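You operate a simulated robot arm through the tools that you are given. There is no shell and no other tool.

You run a simulated robot arm. Do the job below in one go: nothing can be reset, and whatever is moved stays where it is left.

JOB
Pack the orange-band weight in the grey foam case and seal it.
Fine: the pocket by the latch; shut and latch the lid, then one strip of tape; applicator back where it stood. Set down upright: tape applicator.

It is judged by the outcome, as a careful person would: the job done as asked, and still so three seconds after it is handed in. It fails if anything else is knocked over, pushed out of place, dropped, spilled or broken. Lids that push on must go on centred and level and be pressed home; caps that screw on are set level and turned clockwise until they are tight.

ROBOT AND FRAMES
A 7-joint arm with a two-finger parallel gripper, fixed in place. Base frame: the origin is on the floor under the middle of its stand, x ahead of it, y to its left, z up; the work surface is at about z = 800. Lengths are in mm, angles in degrees, forces in N, time in s.
It reaches about 1524 mm from its shoulder. Its first joint turns from -149.0 to 149.0 degrees. Payload 3.5 kg.
The TCP is the grasp point between the finger pads, 23 mm short of the fingertips. In the tool frame z runs along the fingers and y along their closing line. The gripper opens to 94 mm. The fingers are 38 mm wide and 10 mm thick; the gripper's body (54 by 96 mm) begins 39 mm behind the TCP.
Orientation is told as [roll, pitch, yaw] about the base's x, y, z axes, in that order, counted from this pose: with the fingers straight down and closing along the base's y, the tool's x points along the base's -x, its y along +y and its z along -z.

CONTROLS
- The arm moves only by the tool step_arm. Its argument "moves" is a list of rows, each a list of 7 numbers: the shift along the base's x, y, z in mm, then the turn, a rotation vector about the base's x, y, z in degrees, then the finger opening in mm, from 0 to 94. In form: [[dx, dy, dz, wx, wy, wz, grip], ...]. A call has 1 to 20 rows; each row shifts and turns the commanded pose from where the row before left it. Each row takes 0.2 s and may step no farther than 50 mm and 8.6 degrees from the row before; otherwise, or with a gripper value out of range, the whole call is refused. Where a pose cannot be reached the arm comes as near as it can. A force on the tool above 90 N (or 10 N above the force at the start of the call, whichever is more), or a blocked arm, ends the call early, and 0.2 s more pass. Each finger travels about 153 mm/s and halts on what it meets, pressing with about 22 N; the grip force reading is that of the motor and also rises with nothing between the fingers. The clock runs only during rows and for 0.2 s after the last one: add rows that do not move to give the fingers time. It gives the time, the measured TCP pose, the force on the tool (base axes), the opening and the grip force at its end, in the units of the frame above (readings bear some noise), with the torque about the TCP (base axes, N m) and any sound that the robot's microphone picked up.
- Cameras (640 x 400 px; columns grow to the right, rows downward): "scene" is fixed at [402.1, 498.6, 1401.5]; the picture's right is [-0.89, -0.46, 0.00], its down [-0.13, 0.25, -0.96] and it looks along [0.44, -0.85, -0.29] (base axes); focal length 369 px, centre (320, 200). "wrist" rides on the gripper at [87, 16, -74] in the tool frame; the picture's right is [-0.18, 0.98, 0.00], its down [-0.58, -0.11, -0.81] and it looks along [-0.79, -0.15, 0.59] (tool axes); focal length 243 px, centre (320, 200). There is no depth. A picture from a camera that has moved, and an enlarged one, comes with that camera's place and axes in the base frame and with its lens. The place of the scene camera against the robot may be out by one fixed shift of up to 12 mm in any direction.
- grab_frame(camera): a new picture of that camera. The clock stands still meanwhile.
- enlarge(camera, box): a new picture of the part [left, top, right, bottom] of that camera's present view, enlarged. The clock stands still meanwhile.
- sign_off(): hands the job in; it is judged then, once.

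Nothing tells you positions but the pictures and the camera data. Unless the task says otherwise, let go and move clear before handing in.

The tools are called after ">>>" as name(argument=value, ...) on one line, values as JSON. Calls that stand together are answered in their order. step_arm: Moves the arm, as the interface text tells. Its arguments: {"type":"object","properties":{"moves":{"type":"array"}},"required":["moves"]} The other tools are called the same way: grab_frame (camera) takes a picture; enlarge (camera, box) takes an enlarged picture of a part of a camera's view; sign_off () hands the job in.

At the start:

```text
time_s: 0.0
position: [675.0, -866.0, 1298.0]
tool_rot: [-0.5, -0.3, 0.0]
wrist_force: [-0.3, -0.1, 0.2]
moment: [0.0, 0.0, -0.04]
grip_width: 94.1
grip_force: 0.0
```

scene: 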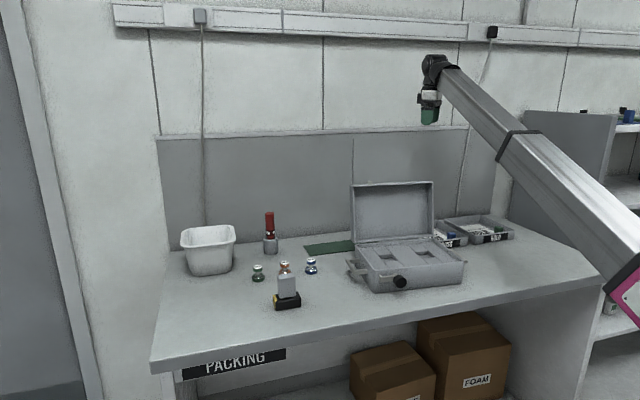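
wrist: 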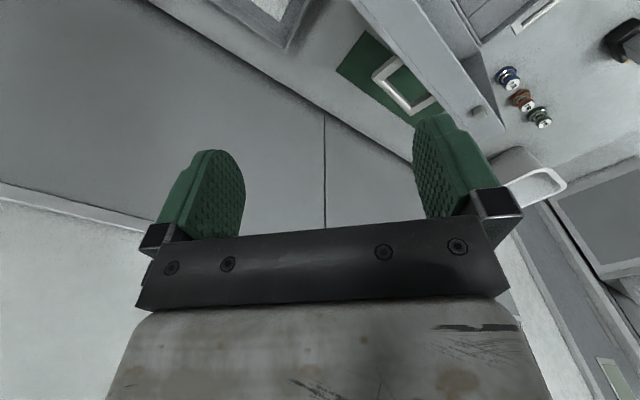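

I see a packing bench with an open grey foam case, three small weights, a tape applicator, a white tub and a red-topped item. I'll enlarge the scene view first to identify each of them.

>>> enlarge(camera="scene", box=[330, 170, 490, 300])

>>> enlarge(camera="scene", box=[230, 200, 350, 320])

>>> enlarge(camera="wrist", box=[340, 0, 640, 190])

```text
3.08 times, centred on (410, 235) of scene
camera zoom: at [402.1, 498.6, 1401.5], right [-0.89, -0.46, 0.0], down [-0.13, 0.25, -0.96], along [0.44, -0.85, -0.29], focal length 1136 px, centre (43, 92)
```

zoom: 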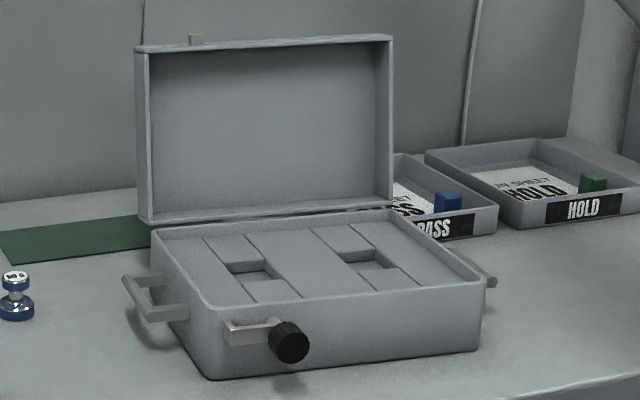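

```text
3.33 times, centred on (290, 260) of scene
camera zoom: at [402.1, 498.6, 1401.5], right [-0.89, -0.46, 0.0], down [-0.13, 0.25, -0.96], along [0.44, -0.85, -0.29], focal length 1230 px, centre (420, 0)
```

zoom: 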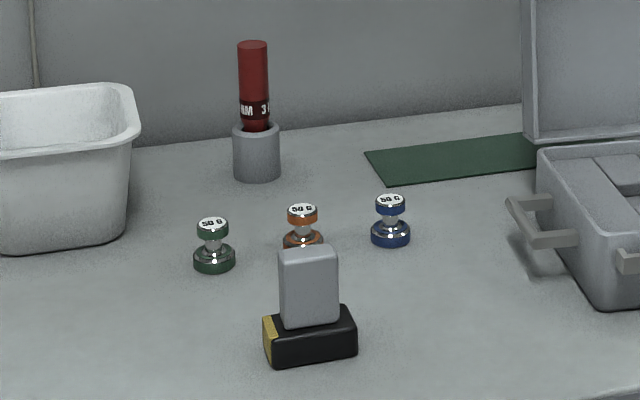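

```text
2.11 times, centred on (490, 95) of wrist
camera zoom: at [587.7, -849.7, 1370.7], right [0.18, 0.98, -0.01], down [0.58, -0.1, 0.81], along [0.8, -0.15, -0.58], focal length 511 px, centre (-38, 421)
```

zoom: 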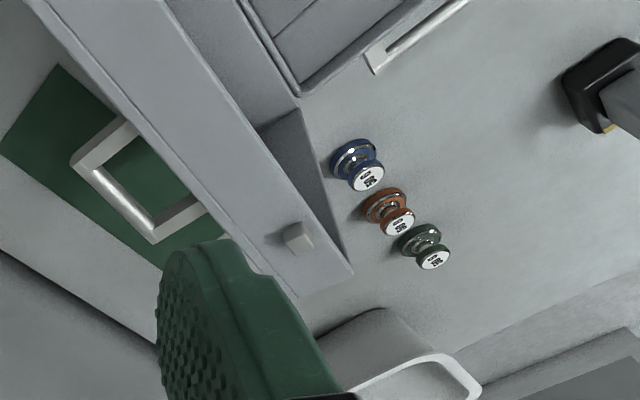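

The orange weight appears to be near (1016, -431). The case is to the right of it, rotated about 40° to the base axes, with two foam pockets and a knob-and-bar latch at its front left. I want a closer look at the latch, the lid tab and the applicator.

>>> enlarge(camera="scene", box=[340, 230, 420, 300])

>>> enlarge(camera="scene", box=[340, 170, 450, 250])

>>> enlarge(camera="scene", box=[260, 250, 320, 315])

>>> enlarge(camera="wrist", box=[460, 0, 640, 130])

```text
5.71 times, centred on (380, 265) of scene
camera zoom: at [402.1, 498.6, 1401.5], right [-0.89, -0.46, 0.0], down [-0.13, 0.25, -0.96], along [0.44, -0.85, -0.29], focal length 2109 px, centre (-23, -171)
```

zoom: 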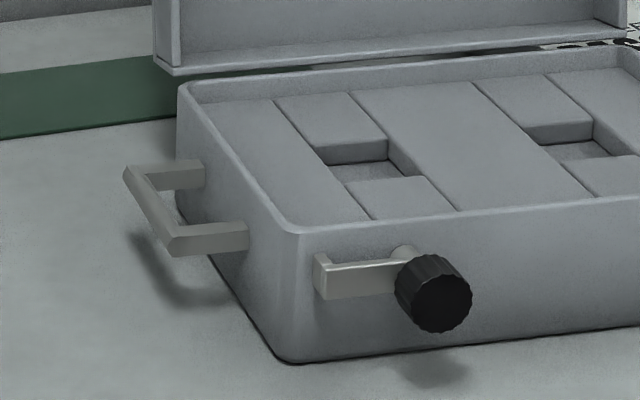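

```text
5.00 times, centred on (395, 210) of scene
camera zoom: at [402.1, 498.6, 1401.5], right [-0.89, -0.46, 0.0], down [-0.13, 0.25, -0.96], along [0.44, -0.85, -0.29], focal length 1846 px, centre (-55, 150)
```

zoom: 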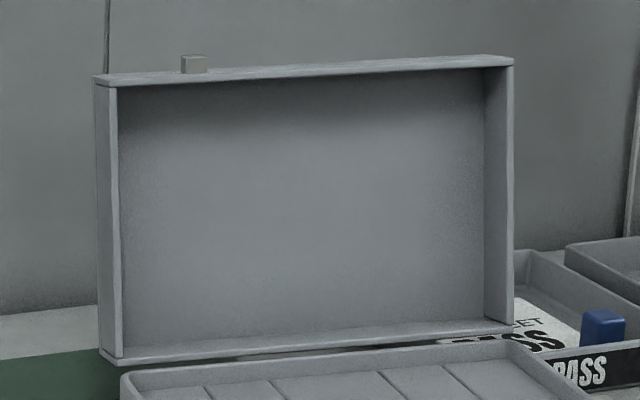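

```text
6.15 times, centred on (290, 282) of scene
camera zoom: at [402.1, 498.6, 1401.5], right [-0.89, -0.46, 0.0], down [-0.13, 0.25, -0.96], along [0.44, -0.85, -0.29], focal length 2272 px, centre (505, -308)
```

zoom: 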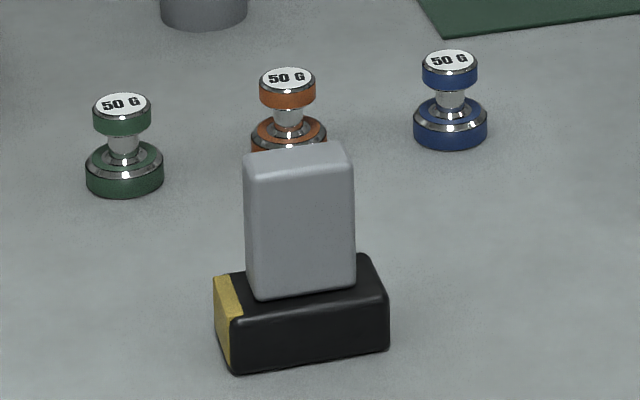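

```text
3.08 times, centred on (550, 65) of wrist
camera zoom: at [587.7, -849.7, 1370.7], right [0.18, 0.98, -0.01], down [0.58, -0.1, 0.81], along [0.8, -0.15, -0.58], focal length 746 px, centre (-388, 615)
```

zoom: 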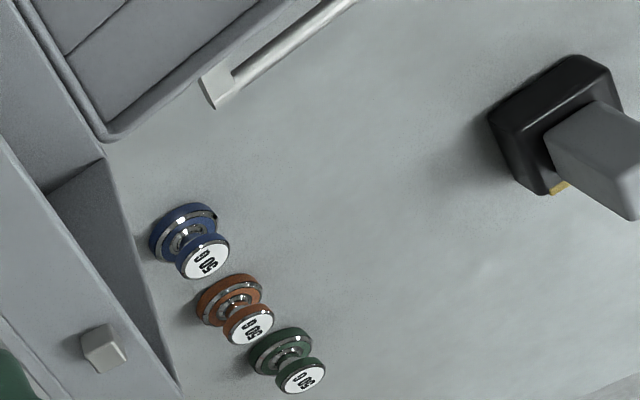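

The case is about 300 × 200 × 76 mm with its rim near z 876. The latch bar points left of a black knob, and the lid has a matching tab plus what looks like a handle on its outside. I'll bring the wrist camera round to look down into the case from the robot's side.

>>> step_arm(moves=[[-12.8, 42.9, -16.4, 0, 0, -5.5, 94], [-12.8, 42.9, -16.4, 0, 0, -5.5, 94], [-12.8, 42.9, -16.4, 0, 0, -5.5, 94], [-12.8, 42.9, -16.4, 0, 0, -5.5, 94], [-12.8, 42.9, -16.4, 0, 0, -5.5, 94], [-12.8, 42.9, -16.4, 0, 0, -5.5, 94], [-12.8, 42.9, -16.4, 0, 0, -5.5, 94], [-12.8, 42.9, -16.4, 0, 0, -5.5, 94], [-12.8, 42.9, -16.4, 0, 0, -5.5, 94], [0, 0, 0, 0, 0, 0, 94]])

>>> grab_frame(camera="wrist")

>>> grab_frame(camera="scene")

```text
time_s: 0.7
position: [643.7, -766.6, 1257.8]
tool_rot: [-1.2, -0.5, -10.6]
wrist_force: [-12.8, -19.0, -3.1]
moment: [1.55, -1.42, 2.08]
grip_width: 94.1
grip_force: 0.1
stopped in row 3: the force on the tool passed its limit at 146 N (the readings are from after the stop); the commanded pose is now the measured one
```

```text
taken
camera wrist: at [561.2, -733.8, 1330.6], right [0.36, 0.93, -0.02], down [0.55, -0.2, 0.81], along [0.76, -0.31, -0.58], focal length 243 px, centre (320, 200)
```

wrist: 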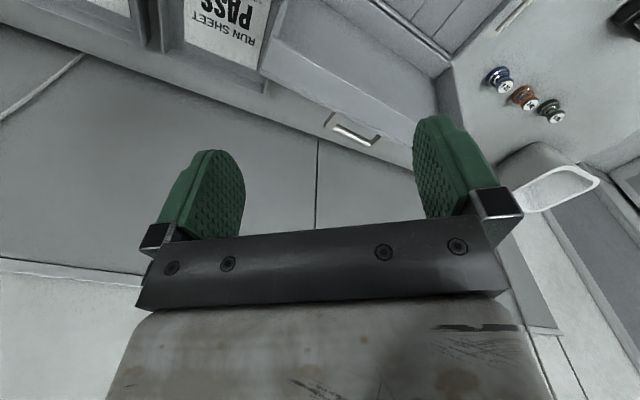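

```text
taken
```

scene: 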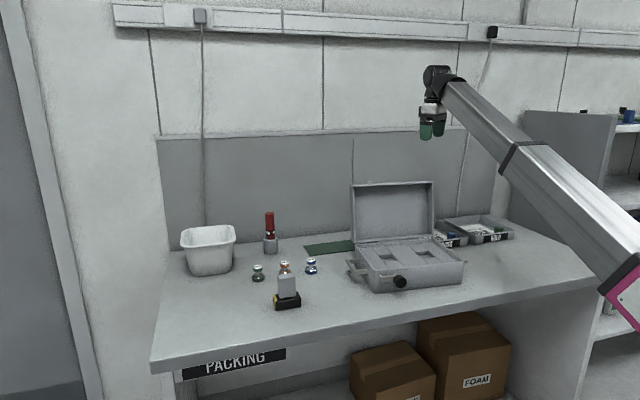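

The move stopped early on a high tool force, but I see no obvious contact in either picture. I'll hold still and read the force again before going on.

>>> step_arm(moves=[[0, 0, 0, 0, 0, 0, 94], [0, 0, 0, 0, 0, 0, 94]])

>>> enlarge(camera="scene", box=[380, 40, 500, 150])

```text
time_s: 1.3
position: [642.7, -765.8, 1257.3]
tool_rot: [-1.3, -0.6, -10.7]
wrist_force: [-18.9, -25.0, -11.9]
moment: [1.86, -2.67, 2.94]
grip_width: 93.9
grip_force: 0.0
```

```text
3.64 times, centred on (440, 95) of scene
camera zoom: at [402.1, 498.6, 1401.5], right [-0.89, -0.46, 0.0], down [-0.13, 0.25, -0.96], along [0.44, -0.85, -0.29], focal length 1342 px, centre (-116, 582)
```

zoom: 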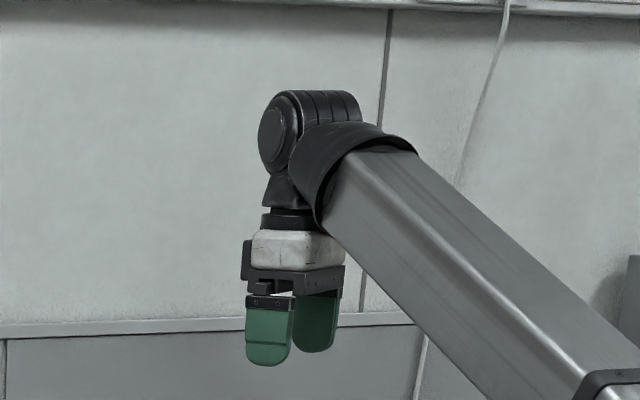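

The readings show a steady force of about 33 N, and the gripper body looks close to the forearm. I'll back off the last part of the move and check whether the force drops.

>>> step_arm(moves=[[6, -21, 8, 0, 0, 2.7, 94], [6, -21, 8, 0, 0, 2.7, 94], [0, 0, 0, 0, 0, 0, 94], [0, 0, 0, 0, 0, 0, 94]])

>>> enlarge(camera="scene", box=[400, 50, 470, 140])

```text
time_s: 2.3
position: [655.8, -808.1, 1273.7]
tool_rot: [-1.2, -0.6, -5.4]
wrist_force: [0.4, -0.3, -1.0]
moment: [0.02, 0.01, 0.04]
grip_width: 93.9
grip_force: 0.1
```

```text
4.44 times, centred on (435, 95) of scene
camera zoom: at [402.1, 498.6, 1401.5], right [-0.89, -0.46, 0.0], down [-0.13, 0.25, -0.96], along [0.44, -0.85, -0.29], focal length 1641 px, centre (-191, 667)
```

zoom: 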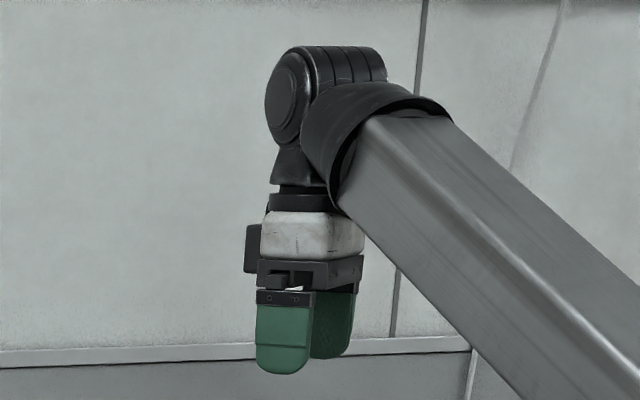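

The force cleared once the hand moved away, so the gripper was touching the arm's own forearm. I'll stay farther out or lower from now on, and from here I'll look at the outside of the lid and its handle.

>>> enlarge(camera="wrist", box=[260, 0, 500, 150])

>>> enlarge(camera="wrist", box=[320, 60, 440, 135])

```text
2.67 times, centred on (380, 75) of wrist
camera zoom: at [570.7, -782.9, 1346.9], right [0.28, 0.96, -0.02], down [0.56, -0.15, 0.81], along [0.78, -0.24, -0.58], focal length 647 px, centre (160, 533)
```

zoom: 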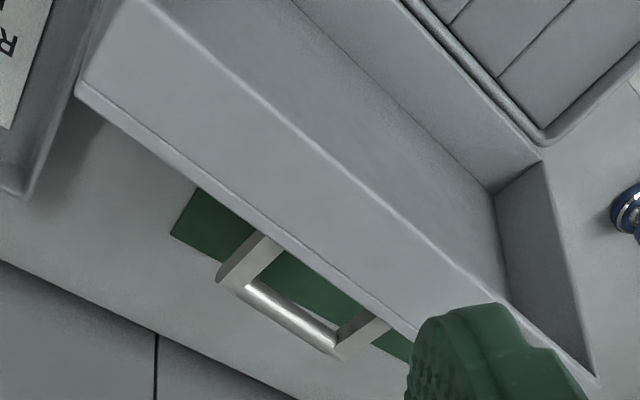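

```text
5.33 times, centred on (380, 98) of wrist
camera zoom: at [570.7, -782.9, 1346.9], right [0.28, 0.96, -0.02], down [0.56, -0.15, 0.81], along [0.78, -0.24, -0.58], focal length 1294 px, centre (0, 747)
```

zoom: 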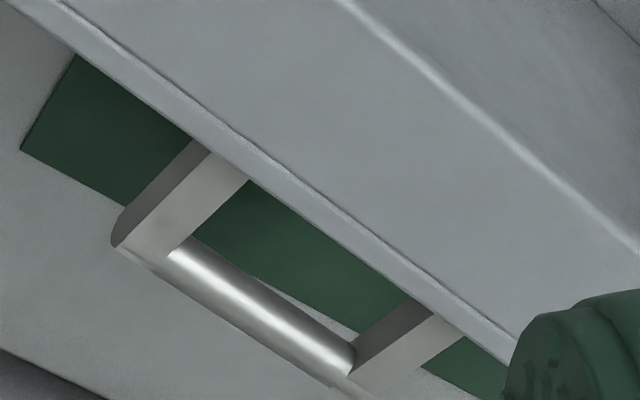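

The lid's outside carries a U-shaped handle that I may be able to use for closing it. Next I'll swing left, staying high and far out, to look over the weights and the case from that side.

>>> step_arm(moves=[[37, 28, -5, 0, 0, 0, 94], [37, 28, -5, 0, 0, 0, 94], [37, 28, -5, 0, 0, 0, 94], [37, 28, -10, 0, 0, 0, 94], [37, 28, -10, 0, 0, 0, 94], [37, 28, -10, 0, 0, 0, 94], [0, 0, 0, 0, 0, 0, 94]])

>>> grab_frame(camera="wrist")

>>> grab_frame(camera="scene")

```text
time_s: 3.3
position: [790.9, -706.8, 1250.5]
tool_rot: [-1.4, -0.3, -3.7]
wrist_force: [-6.2, -17.1, -5.7]
moment: [1.51, -1.11, 1.83]
grip_width: 93.9
grip_force: 0.0
stopped in row 4: the force on the tool passed its limit at 114 N (the readings are from after the stop); the commanded pose is now the measured one
```

```text
taken
camera wrist: at [705.1, -683.6, 1323.6], right [0.25, 0.97, -0.02], down [0.57, -0.13, 0.81], along [0.78, -0.22, -0.58], focal length 243 px, centre (320, 200)
```

wrist: 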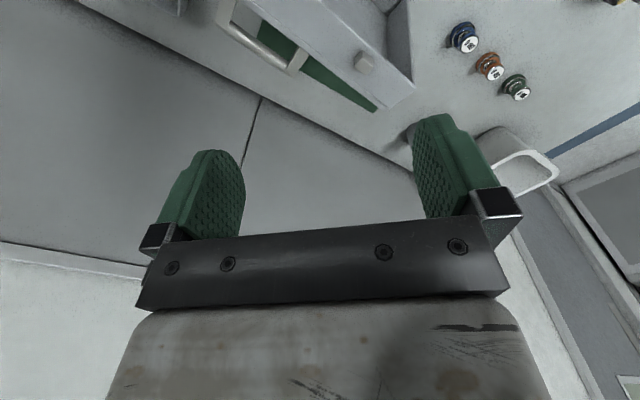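

```text
taken
```

scene: 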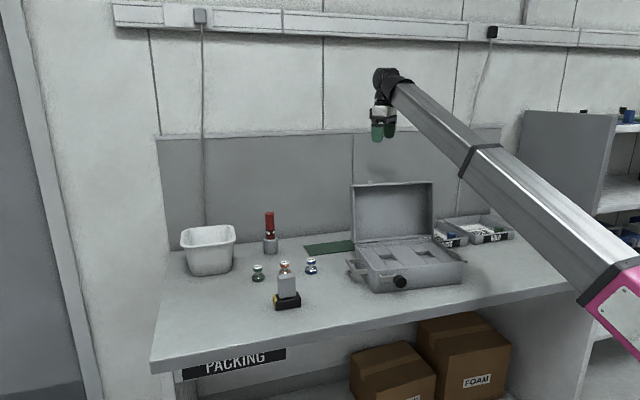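

The torque shows the contact point is the wrist camera's body against the forearm, so I need to keep the hand's yaw turned well away from the arm's plane. I'll yaw positive to free it, then carry on left toward the weights.

>>> step_arm(moves=[[0, 0, 0, 0, 0, 6, 94], [0, 0, 0, 0, 0, 6, 94], [30, 25, 0, 0, 0, 4, 94], [30, 25, 0, 0, 0, 4, 94], [30, 25, 0, 0, 0, 2, 94], [30, 25, 0, 0, 0, 2, 94], [30, 25, 0, 0, 0, 2, 94], [0, 0, 0, 0, 0, 0, 94], [0, 0, 0, 0, 0, 0, 94]])

>>> grab_frame(camera="wrist")

>>> grab_frame(camera="scene")

```text
time_s: 5.3
position: [943.7, -579.9, 1250.0]
tool_rot: [-1.3, -0.3, 22.1]
wrist_force: [0.5, -1.0, 0.5]
moment: [0.02, 0.02, -0.03]
grip_width: 94.0
grip_force: 0.1
```

```text
taken
camera wrist: at [855.1, -597.9, 1323.7], right [-0.2, 0.98, -0.02], down [0.57, 0.13, 0.81], along [0.8, 0.15, -0.58], focal length 243 px, centre (320, 200)
```

wrist: 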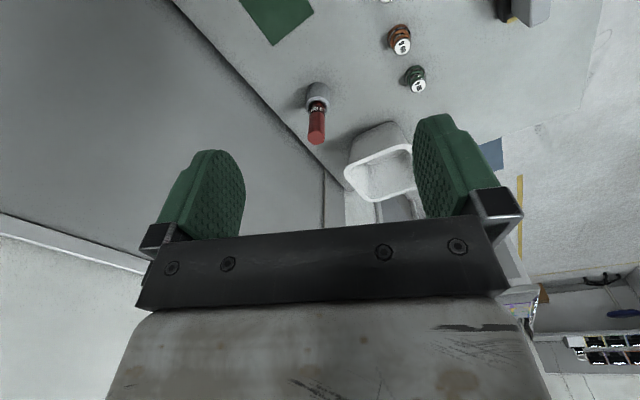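

```text
taken
```

scene: 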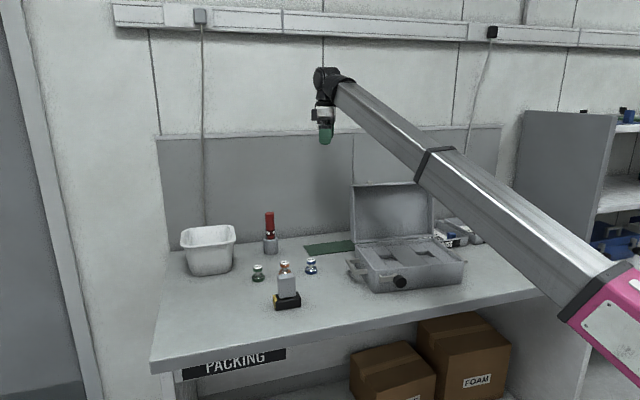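

The hand is free and the force is near zero. Now I'll come down above the orange weight with the fingers closing across the row of weights, and check the alignment in the wrist view.

>>> step_arm(moves=[[10.6, 20.9, -35.7, 0, 0, 2.9, 94], [10.6, 20.9, -35.7, 0, 0, 2.9, 94], [10.6, 20.9, -35.7, 0, 0, 2.9, 94], [10.6, 20.9, -35.7, 0, 0, 2.9, 94], [10.6, 20.9, -35.7, 0, 0, 2.9, 94], [10.6, 20.9, -35.7, 0, 0, 2.9, 94], [10.6, 20.9, -35.7, 0, 0, 2.9, 94], [0, 0, 0, 0, 0, 0, 94], [0, 0, 0, 0, 0, 0, 94]])

>>> grab_frame(camera="wrist")

>>> grab_frame(camera="scene")

```text
time_s: 7.3
position: [1014.5, -433.3, 998.8]
tool_rot: [-1.3, -0.2, 42.3]
wrist_force: [0.1, 0.2, -0.1]
moment: [0.0, 0.0, 0.03]
grip_width: 93.9
grip_force: 0.0
```

```text
taken
camera wrist: at [937.9, -479.8, 1073.8], right [-0.53, 0.85, -0.02], down [0.49, 0.32, 0.81], along [0.7, 0.41, -0.58], focal length 243 px, centre (320, 200)
```

wrist: 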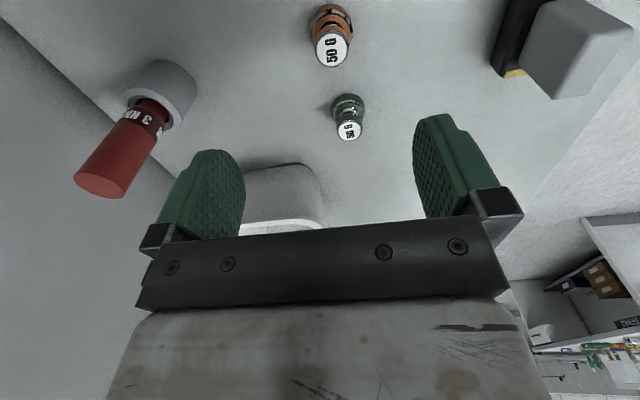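

```text
taken
```

scene: 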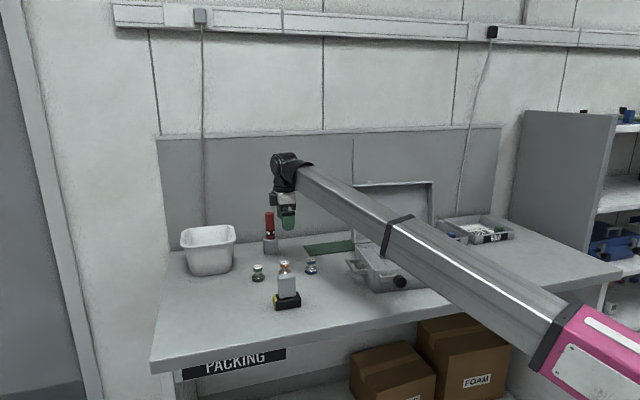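

The orange weight is almost directly below the TCP. I'll zoom in to measure where it is.

>>> enlarge(camera="wrist", box=[280, 0, 380, 70])

>>> enlarge(camera="wrist", box=[470, 0, 640, 110])

>>> enlarge(camera="scene", box=[240, 170, 330, 280])

```text
5.71 times, centred on (330, 35) of wrist
camera zoom: at [937.9, -479.8, 1073.8], right [-0.53, 0.85, -0.02], down [0.49, 0.32, 0.81], along [0.7, 0.41, -0.58], focal length 1386 px, centre (263, 1143)
```

zoom: 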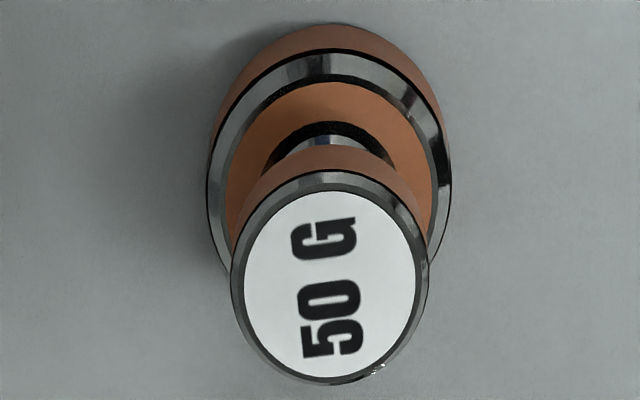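

```text
3.64 times, centred on (555, 55) of wrist
camera zoom: at [937.9, -479.8, 1073.8], right [-0.53, 0.85, -0.02], down [0.49, 0.32, 0.81], along [0.7, 0.41, -0.58], focal length 882 px, centre (-534, 727)
```

zoom: 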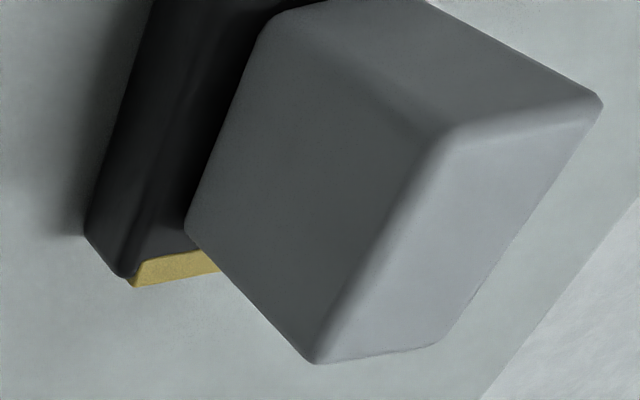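

```text
3.64 times, centred on (285, 225) of scene
camera zoom: at [402.1, 498.6, 1401.5], right [-0.89, -0.46, 0.0], down [-0.13, 0.25, -0.96], along [0.44, -0.85, -0.29], focal length 1342 px, centre (447, 109)
```

zoom: 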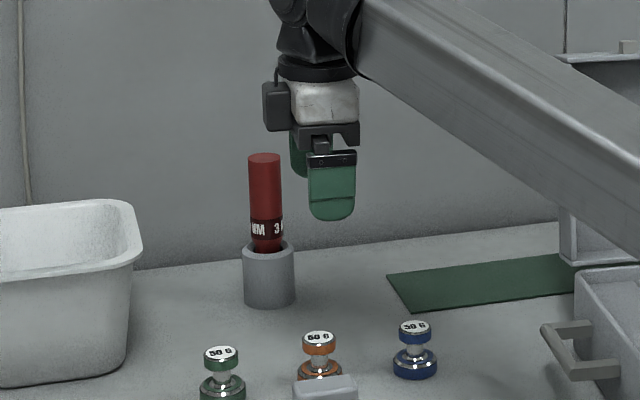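

I place the orange weight at about (1014, -428). It is about 47 mm tall, with a 30 mm head and a 40 mm base. I'll take out the slight tilt, descend to just above it and check again.

>>> step_arm(moves=[[0, 2.5, -35, 1.3, 0.2, 0, 94], [0, 2.5, -35, 0, 0, 0, 94], [0, 0, -30, 0, 0, 0, 94], [0, 0, -15, 0, 0, 0, 94], [0, 0, 0, 0, 0, 0, 94], [0, 0, 0, 0, 0, 0, 94]])

>>> grab_frame(camera="wrist")

>>> enlarge(camera="scene", box=[240, 200, 330, 310])

```text
time_s: 8.7
position: [1014.9, -429.9, 885.0]
tool_rot: [-0.1, -1.0, 42.3]
wrist_force: [0.1, 0.9, 1.3]
moment: [0.02, 0.02, -0.04]
grip_width: 93.9
grip_force: 0.0
```

```text
taken
camera wrist: at [939.2, -477.3, 957.9], right [-0.52, 0.85, 0.0], down [0.49, 0.3, 0.82], along [0.7, 0.43, -0.58], focal length 243 px, centre (320, 200)
```

wrist: 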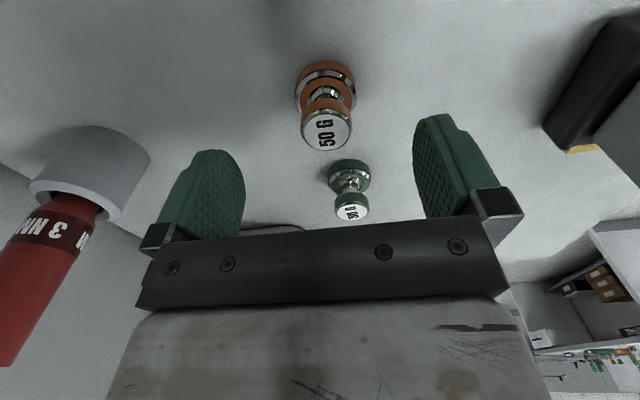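

```text
3.64 times, centred on (285, 255) of scene
camera zoom: at [402.1, 498.6, 1401.5], right [-0.89, -0.46, 0.0], down [-0.13, 0.25, -0.96], along [0.44, -0.85, -0.29], focal length 1342 px, centre (447, 0)
```

zoom: 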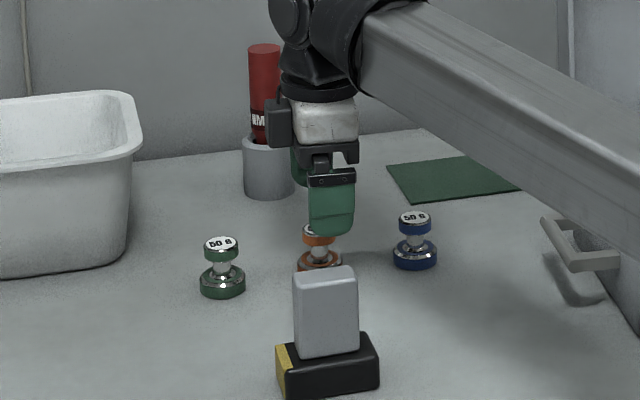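

The TCP is within about 3 mm of the weight. I'll make that correction, go down onto the head and close.

>>> step_arm(moves=[[-1, 2.6, -13, 0, 0.8, 0, 94], [0, 0, -13, 0, 0, 0, 94], [0, 0, -11, 0, 0, 0, 94], [0, 0, 0, 0, 0, 0, 94]])

>>> grab_frame(camera="wrist")

>>> enlarge(camera="scene", box=[250, 230, 330, 310])

```text
time_s: 9.7
position: [1013.9, -426.5, 848.2]
tool_rot: [0.4, -0.4, 42.3]
wrist_force: [-0.3, -0.2, 0.1]
moment: [-0.05, 0.02, -0.03]
grip_width: 93.6
grip_force: 0.1
```

```text
taken
camera wrist: at [939.1, -474.1, 922.0], right [-0.52, 0.85, 0.01], down [0.5, 0.3, 0.81], along [0.69, 0.43, -0.59], focal length 243 px, centre (320, 200)
```

wrist: 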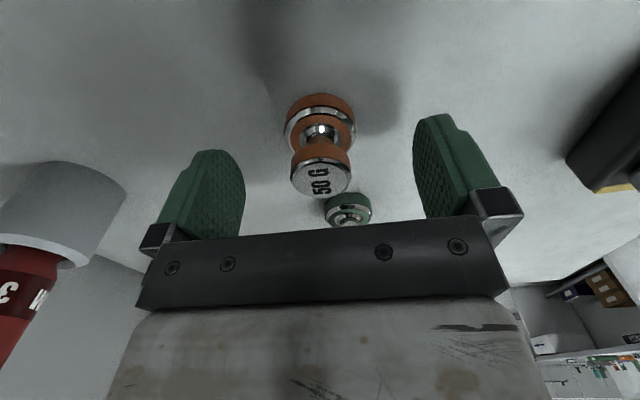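

```text
5.00 times, centred on (290, 270) of scene
camera zoom: at [402.1, 498.6, 1401.5], right [-0.89, -0.46, 0.0], down [-0.13, 0.25, -0.96], along [0.44, -0.85, -0.29], focal length 1846 px, centre (470, -150)
```

zoom: 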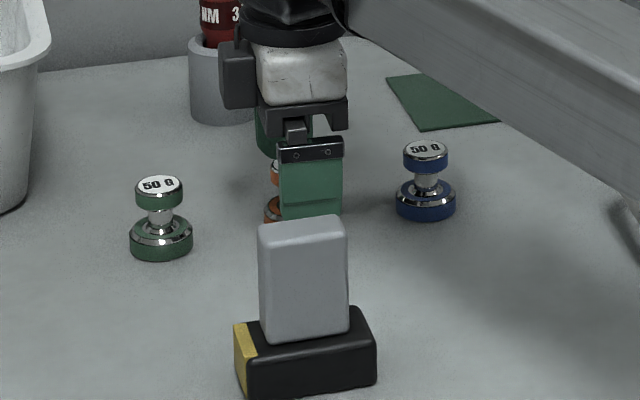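

The head sits between the pads and is centred, so I'll close on it.

>>> step_arm(moves=[[0, 0, 0, 0, 0, 0, 50], [0, 0, 0, 0, 0, 0, 34], [0, 0, 0, 0, 0, 0, 25], [0, 0, 0, 0, 0, 0, 15], [0, 0, 0, 0, 0, 0, 15]])

>>> grab_frame(camera="wrist")

```text
time_s: 10.9
position: [1014.1, -426.8, 847.7]
tool_rot: [0.4, -0.4, 42.4]
wrist_force: [0.8, 0.4, 0.5]
moment: [-0.07, -0.06, -0.01]
grip_width: 28.8
grip_force: 22.2
```

```text
taken
camera wrist: at [939.1, -474.1, 922.2], right [-0.52, 0.85, 0.01], down [0.5, 0.3, 0.81], along [0.69, 0.43, -0.59], focal length 243 px, centre (320, 200)
```

wrist: 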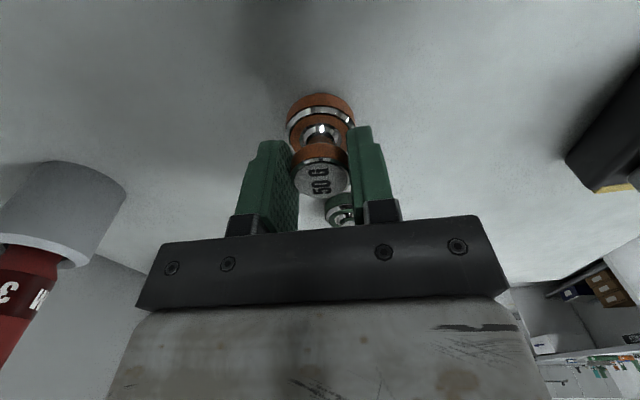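

The weight is held at 28.8 mm. I'll lift it and carry it to a hover just beside the left pocket, so I can see the pocket past the weight.

>>> step_arm(moves=[[0, 0, 20, 0, 0, 0, 15], [0, 0, 40, 0, 0, 0, 15], [0, 0, 40, 0, 0, 0, 15], [0, 0, 40, 0, 0, 0, 15], [-42.4, -14.8, 0, 0, 0, 0, 15], [-42.4, -14.8, 0, 0, 0, 0, 15], [-42.4, -14.8, 0, 0, 0, 0, 15], [-42.4, -14.8, 0, 0, 0, 0, 15], [-42.4, -14.8, 0, 0, 0, 0, 15], [-42.4, -14.8, 0, 0, 0, 0, 15], [-42.4, -14.8, 0, 0, 0, 0, 15], [-42.4, -14.8, 0, 0, 0, 0, 15], [0, 0, 0, 0, 0, 0, 15], [0, 0, 0, 0, 0, 0, 15]])

>>> grab_frame(camera="wrist")

>>> grab_frame(camera="scene")

```text
time_s: 13.9
position: [674.8, -545.5, 988.2]
tool_rot: [0.3, -0.3, 42.2]
wrist_force: [-0.9, -0.1, 0.0]
moment: [-0.03, -0.01, 0.02]
grip_width: 15.0
grip_force: 0.1
```

```text
taken
camera wrist: at [600.3, -593.4, 1061.9], right [-0.52, 0.85, 0.01], down [0.5, 0.3, 0.81], along [0.69, 0.43, -0.59], focal length 243 px, centre (320, 200)
```

wrist: 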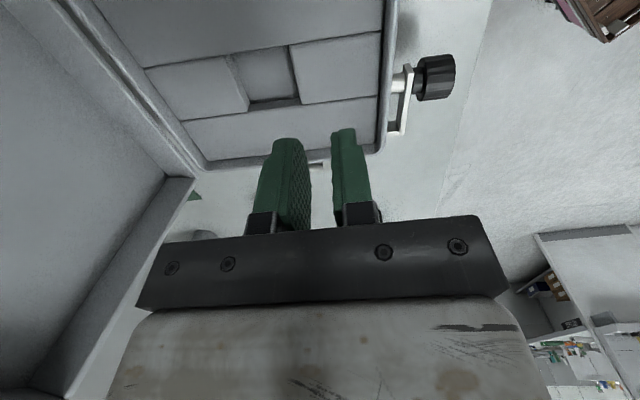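

```text
taken
```

scene: 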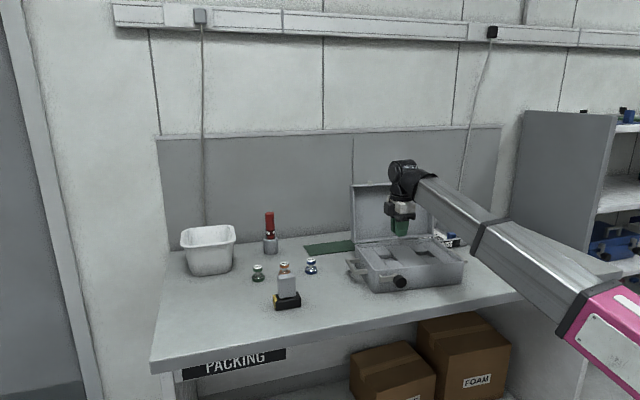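

The gripper is empty: the weight slipped out. I'll check where it is and how it is standing.

>>> enlarge(camera="scene", box=[240, 240, 330, 310])

>>> enlarge(camera="wrist", box=[100, 0, 480, 180])

```text
5.71 times, centred on (285, 275) of scene
camera zoom: at [402.1, 498.6, 1401.5], right [-0.89, -0.46, 0.0], down [-0.13, 0.25, -0.96], along [0.44, -0.85, -0.29], focal length 2109 px, centre (520, -229)
```

zoom: 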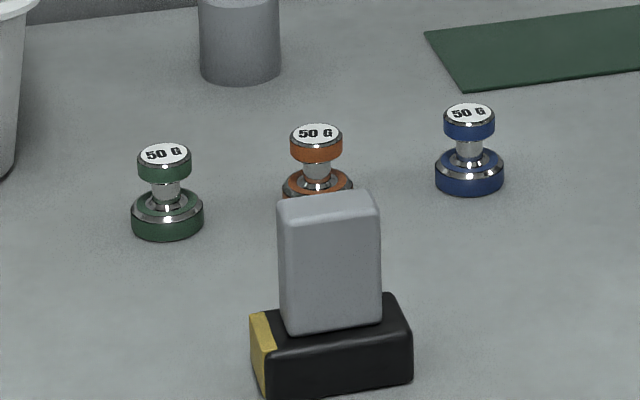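

```text
1.68 times, centred on (290, 90) of wrist
camera zoom: at [600.3, -593.4, 1061.9], right [-0.52, 0.85, 0.01], down [0.5, 0.3, 0.81], along [0.69, 0.43, -0.59], focal length 409 px, centre (370, 385)
```

zoom: 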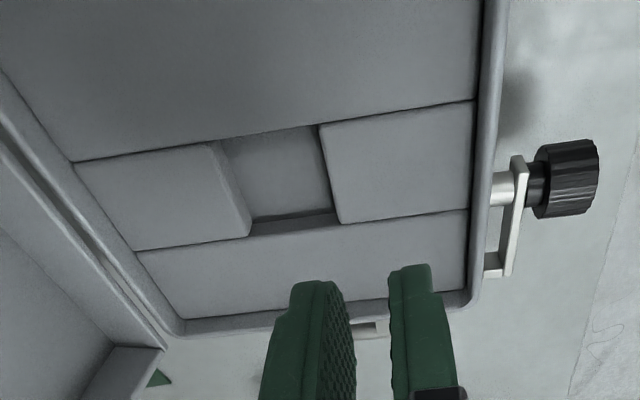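

The weight is still standing at nearly the same spot, so it slid out right at lift-off. The left pocket measures about 48 × 46 mm and 15–20 mm deep, centred near (710, -574), so a grip on the head will suit placing. I'll go back, open, and lift much more gently this time.

>>> step_arm(moves=[[42.4, 14.8, 0, 0, 0, 0, 60], [42.4, 14.8, 0, 0, 0, 0, 94], [42.4, 14.8, 0, 0, 0, 0, 94], [42.4, 14.8, 0, 0, 0, 0, 94], [42.4, 14.8, 0, 0, 0, 0, 94], [42.4, 14.8, 0, 0, 0, 0, 94], [42.4, 14.8, 0, 0, 0, 0, 94], [42.4, 14.8, -10, 0, 0, 0, 94], [0, 0, -40, 0, 0, 0, 94], [0, 0, -40, 0, 0, 0, 94], [0, 0, -15, 0, 0, 0, 94], [0, 0, 0, 0, 0, 0, 94], [0, 0, 0, 0, 0, 0, 94]])

>>> grab_frame(camera="wrist")

>>> enlarge(camera="wrist", box=[270, 50, 370, 160])

```text
time_s: 16.7
position: [1013.8, -427.6, 882.1]
tool_rot: [0.3, -0.3, 42.3]
wrist_force: [-0.2, 0.6, 0.9]
moment: [0.01, 0.02, 0.02]
grip_width: 94.2
grip_force: 0.1
```

```text
taken
camera wrist: at [938.8, -475.6, 956.7], right [-0.52, 0.85, 0.01], down [0.5, 0.3, 0.81], along [0.69, 0.43, -0.59], focal length 243 px, centre (320, 200)
```

wrist: 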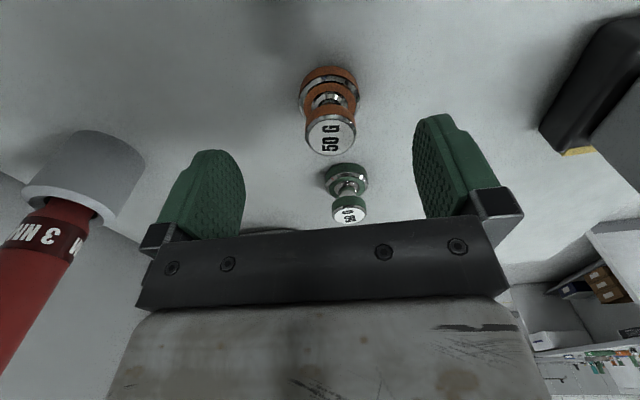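

```text
3.64 times, centred on (320, 105) of wrist
camera zoom: at [938.8, -475.6, 956.7], right [-0.52, 0.85, 0.01], down [0.5, 0.3, 0.81], along [0.69, 0.43, -0.59], focal length 882 px, centre (320, 546)
```

zoom: 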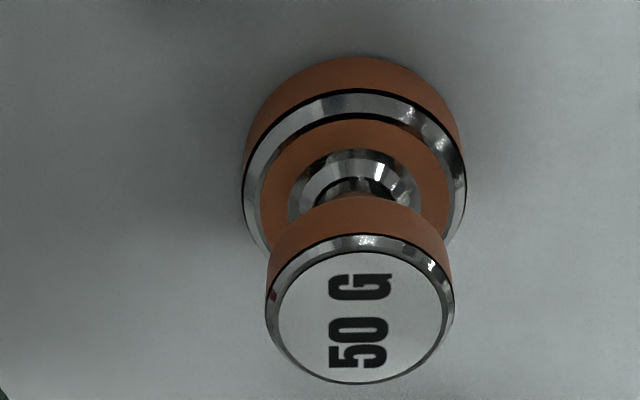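

The weight has shifted about 5 mm toward the robot. I'll re-centre on it, go slightly lower than last time, close, and then lift a little at a time.

>>> step_arm(moves=[[-2, 4.6, -10, 0, 0, 0, 94], [0, 0, -14, 0, 0, 0, 94], [0, 0, -13, 0, 0, 0, 94], [0, 0, 0, 0, 0, 0, 94], [0, 0, 0, 0, 0, 0, 94]])

>>> grab_frame(camera="wrist")

```text
time_s: 17.9
position: [1010.6, -423.0, 845.8]
tool_rot: [0.3, -0.5, 42.4]
wrist_force: [-0.2, -0.6, -0.1]
moment: [-0.03, -0.03, 0.0]
grip_width: 94.1
grip_force: 0.1
```

```text
taken
camera wrist: at [936.5, -470.5, 919.7], right [-0.52, 0.85, 0.01], down [0.5, 0.3, 0.81], along [0.69, 0.43, -0.59], focal length 243 px, centre (320, 200)
```

wrist: 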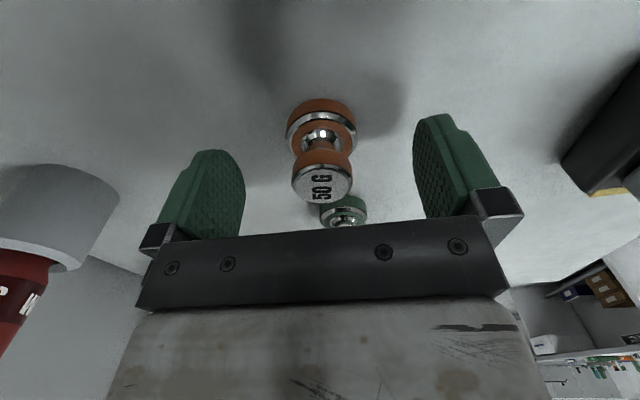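

>>> step_arm(moves=[[0, 0, 0, 0, 0, 0, 60], [0, 0, 0, 0, 0, 0, 36], [0, 0, 0, 0, 0, 0, 26], [0, 0, 0, 0, 0, 0, 10], [0, 0, 0, 0, 0, 0, 0], [0, 0, 2, 0, 0, 0, 0], [0, 0, 3, 0, 0, 0, 0], [0, 0, 3, 0, 0, 0, 0], [0, 0, 3, 0, 0, 0, 0], [0, 0, 0, 0, 0, 0, 0]])

>>> grab_frame(camera="wrist")

>>> enlarge(camera="scene", box=[250, 230, 330, 310])

```text
time_s: 20.1
position: [1012.2, -423.0, 856.9]
tool_rot: [0.3, -0.4, 42.3]
wrist_force: [-0.3, 0.1, 0.0]
moment: [-0.02, -0.01, 0.02]
grip_width: 28.5
grip_force: 21.5
```

```text
taken
camera wrist: at [937.0, -470.2, 930.9], right [-0.52, 0.85, 0.01], down [0.5, 0.3, 0.81], along [0.69, 0.43, -0.59], focal length 243 px, centre (320, 200)
```

wrist: 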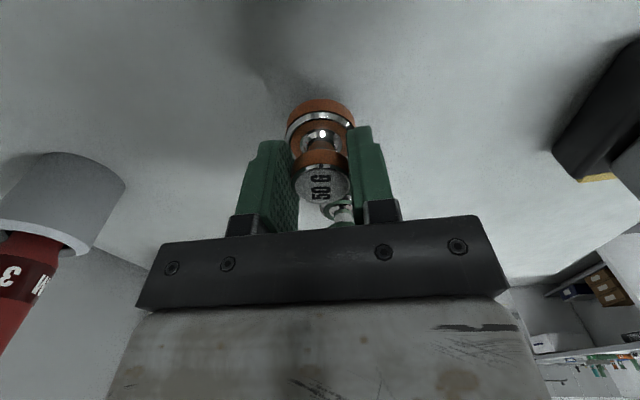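

```text
5.00 times, centred on (290, 270) of scene
camera zoom: at [402.1, 498.6, 1401.5], right [-0.89, -0.46, 0.0], down [-0.13, 0.25, -0.96], along [0.44, -0.85, -0.29], focal length 1846 px, centre (470, -150)
```

zoom: 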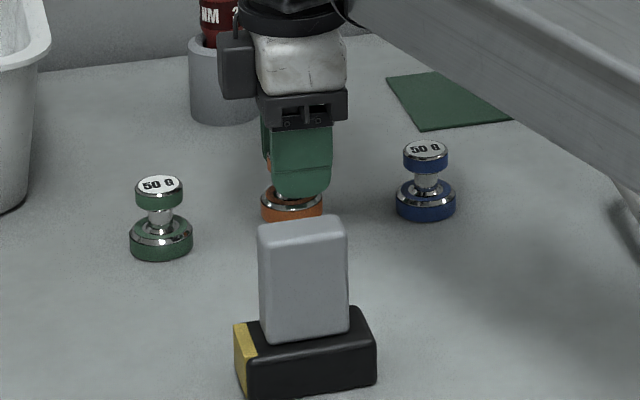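

The weight stays with the fingers on the slow lift. I'll keep raising it gently.

>>> step_arm(moves=[[0, 0, 3, 0, 0, 0, 0], [0, 0, 4, 0, 0, 0, 0], [0, 0, 5, 0, 0, 0, 0], [0, 0, 6, 0, 0, 0, 0], [0, 0, 8, 0, 0, 0, 0], [0, 0, 8, 0, 0, 0, 0], [0, 0, 8, 0, 0, 0, 0], [0, 0, 8, 0, 0, 0, 0], [0, 0, 6, 0, 0, 0, 0], [0, 0, 4, 0, 0, 0, 0], [0, 0, 2, 0, 0, 0, 0], [0, 0, 0, 0, 0, 0, 0]])

>>> grab_frame(camera="wrist")

>>> enlarge(camera="scene", box=[250, 220, 330, 310])

```text
time_s: 22.7
position: [1012.3, -423.3, 919.7]
tool_rot: [0.2, -0.4, 42.2]
wrist_force: [0.0, -0.3, -0.4]
moment: [0.0, 0.01, 0.01]
grip_width: 28.7
grip_force: 22.4
```

```text
taken
camera wrist: at [937.0, -470.0, 993.2], right [-0.52, 0.85, 0.01], down [0.5, 0.3, 0.81], along [0.69, 0.43, -0.59], focal length 243 px, centre (320, 200)
```

wrist: 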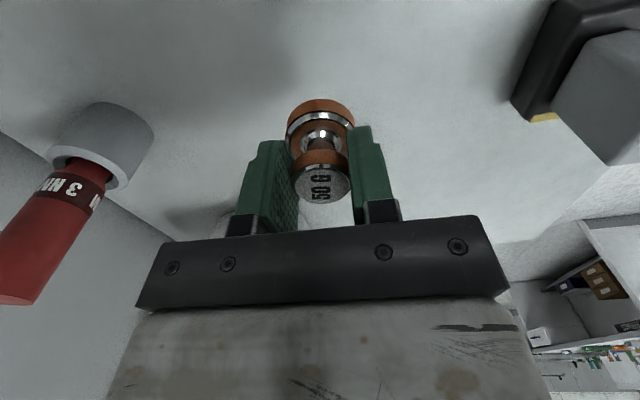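

```text
4.44 times, centred on (290, 265) of scene
camera zoom: at [402.1, 498.6, 1401.5], right [-0.89, -0.46, 0.0], down [-0.13, 0.25, -0.96], along [0.44, -0.85, -0.29], focal length 1641 px, centre (453, -89)
```

zoom: 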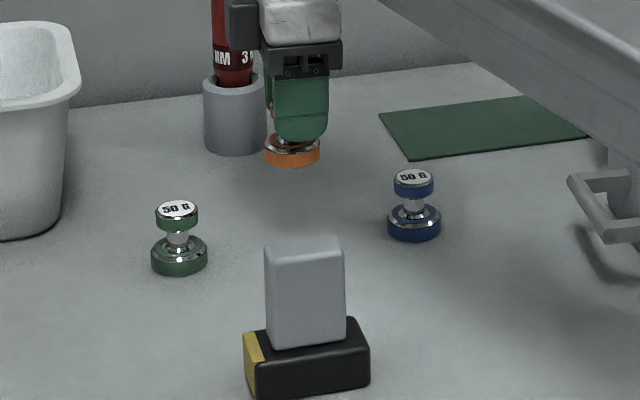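

The weight is clearly held in the air. I'll carry it smoothly over to the left pocket.

>>> step_arm(moves=[[-5, -2.5, 5, 0, 0, 0, 0], [-10, -5, 6, 0, 0, 0, 0], [-17, -8.5, 6, 0, 0, 0, 0], [-17, -8.5, 6, 0, 0, 0, 0], [-17, -8.5, 6, 0, 0, 0, 0], [-17, -8.5, 6, 0, 0, 0, 0], [-17, -8.5, 5, 0, 0, 0, 0], [-17, -8.5, 0, 0, 0, 0, 0], [-17, -8.5, 0, 0, 0, 0, 0], [-17, -8.5, 0, 0, 0, 0, 0], [-17, -8.5, 0, 0, 0, 0, 0], [-17, -8.5, 0, 0, 0, 0, 0], [-17, -8.5, 0, 0, 0, 0, 0], [-17, -8.5, 0, 0, 0, 0, 0], [-17, -8.5, 0, 0, 0, 0, 0], [-17, -8.5, 0, 0, 0, 0, 0], [-17, -8.5, 0, 0, 0, 0, 0], [-17, -8.5, 0, 0, 0, 0, 0], [-10, -5, 0, 0, 0, 0, 0], [-5, -2.5, 0, 0, 0, 0, 0]])

>>> grab_frame(camera="wrist")

>>> enlarge(camera="wrist", box=[200, 0, 440, 150])

>>> enlarge(camera="scene", box=[340, 170, 480, 300])

```text
time_s: 26.9
position: [709.0, -573.6, 959.0]
tool_rot: [0.3, -0.4, 42.2]
wrist_force: [0.2, -1.0, 0.2]
moment: [0.01, -0.01, 0.02]
grip_width: 29.0
grip_force: 22.3
```

```text
taken
camera wrist: at [634.4, -621.0, 1033.4], right [-0.53, 0.85, 0.01], down [0.5, 0.3, 0.81], along [0.69, 0.43, -0.59], focal length 243 px, centre (320, 200)
```

wrist: 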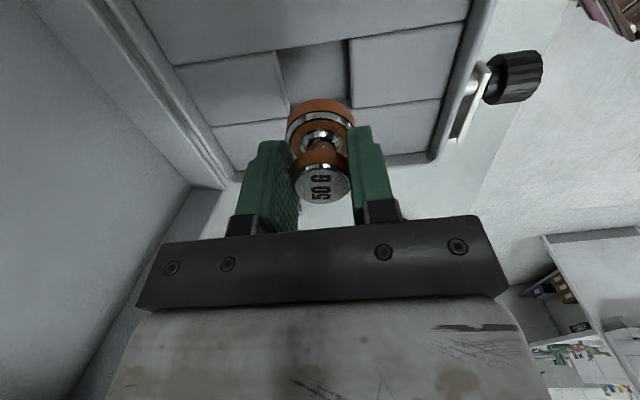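

```text
2.67 times, centred on (320, 75) of wrist
camera zoom: at [634.4, -621.0, 1033.4], right [-0.53, 0.85, 0.01], down [0.5, 0.3, 0.81], along [0.69, 0.43, -0.59], focal length 647 px, centre (320, 533)
```

zoom: 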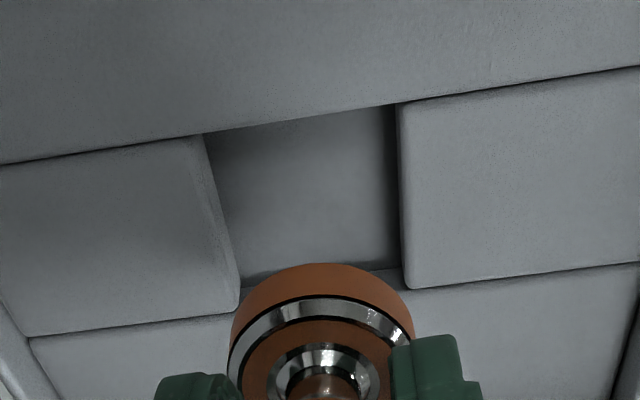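

```text
3.08 times, centred on (410, 235) of scene
camera zoom: at [402.1, 498.6, 1401.5], right [-0.89, -0.46, 0.0], down [-0.13, 0.25, -0.96], along [0.44, -0.85, -0.29], focal length 1136 px, centre (43, 92)
```

zoom: 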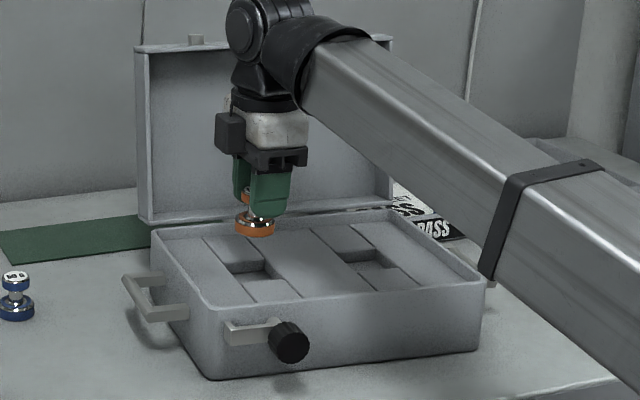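

I now put the pocket centre at about (713.5, -573), with the foam top near z 862. I'll shift 4–5 mm and lower the weight to just above the foam to check it against the opening.

>>> step_arm(moves=[[2.5, 0.2, -4, 0, 0, 0, 0], [2, 0.2, -8, 0, 0, 0, 0], [0, 0, -9, 0, 0, 0, 0], [0, 0, -8, 0, 0, 0, 0], [0, 0, -7, 0, 0, 0, 0], [0, 0, -4, 0, 0, 0, 0], [0, 0, 0, 0, 0, 0, 0]])

>>> enlarge(camera="wrist", box=[200, 0, 440, 150])

>>> enlarge(camera="scene", box=[345, 220, 435, 290])

```text
time_s: 28.5
position: [713.6, -573.1, 919.3]
tool_rot: [0.3, -0.4, 42.3]
wrist_force: [0.4, 0.5, 0.1]
moment: [0.01, -0.02, 0.03]
grip_width: 28.8
grip_force: 22.3
```

```text
2.67 times, centred on (320, 75) of wrist
camera zoom: at [639.5, -620.5, 992.7], right [-0.52, 0.85, 0.01], down [0.5, 0.3, 0.81], along [0.69, 0.43, -0.59], focal length 647 px, centre (320, 533)
```

zoom: 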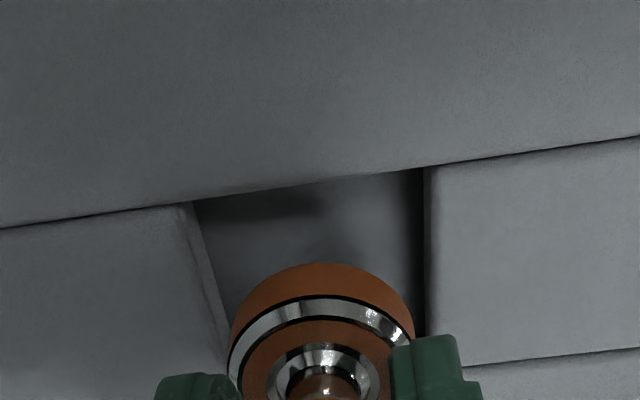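

```text
5.71 times, centred on (390, 255) of scene
camera zoom: at [402.1, 498.6, 1401.5], right [-0.89, -0.46, 0.0], down [-0.13, 0.25, -0.96], along [0.44, -0.85, -0.29], focal length 2109 px, centre (-80, -114)
```

zoom: 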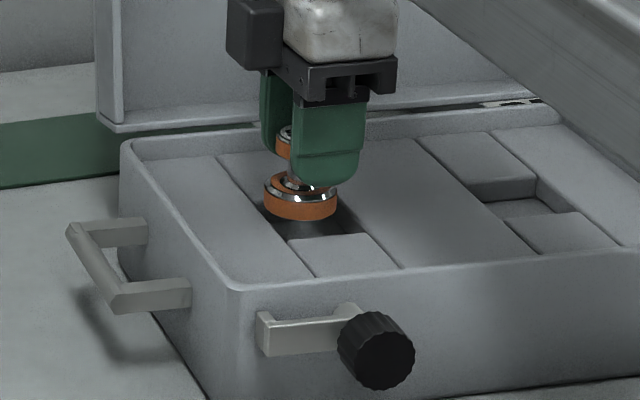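

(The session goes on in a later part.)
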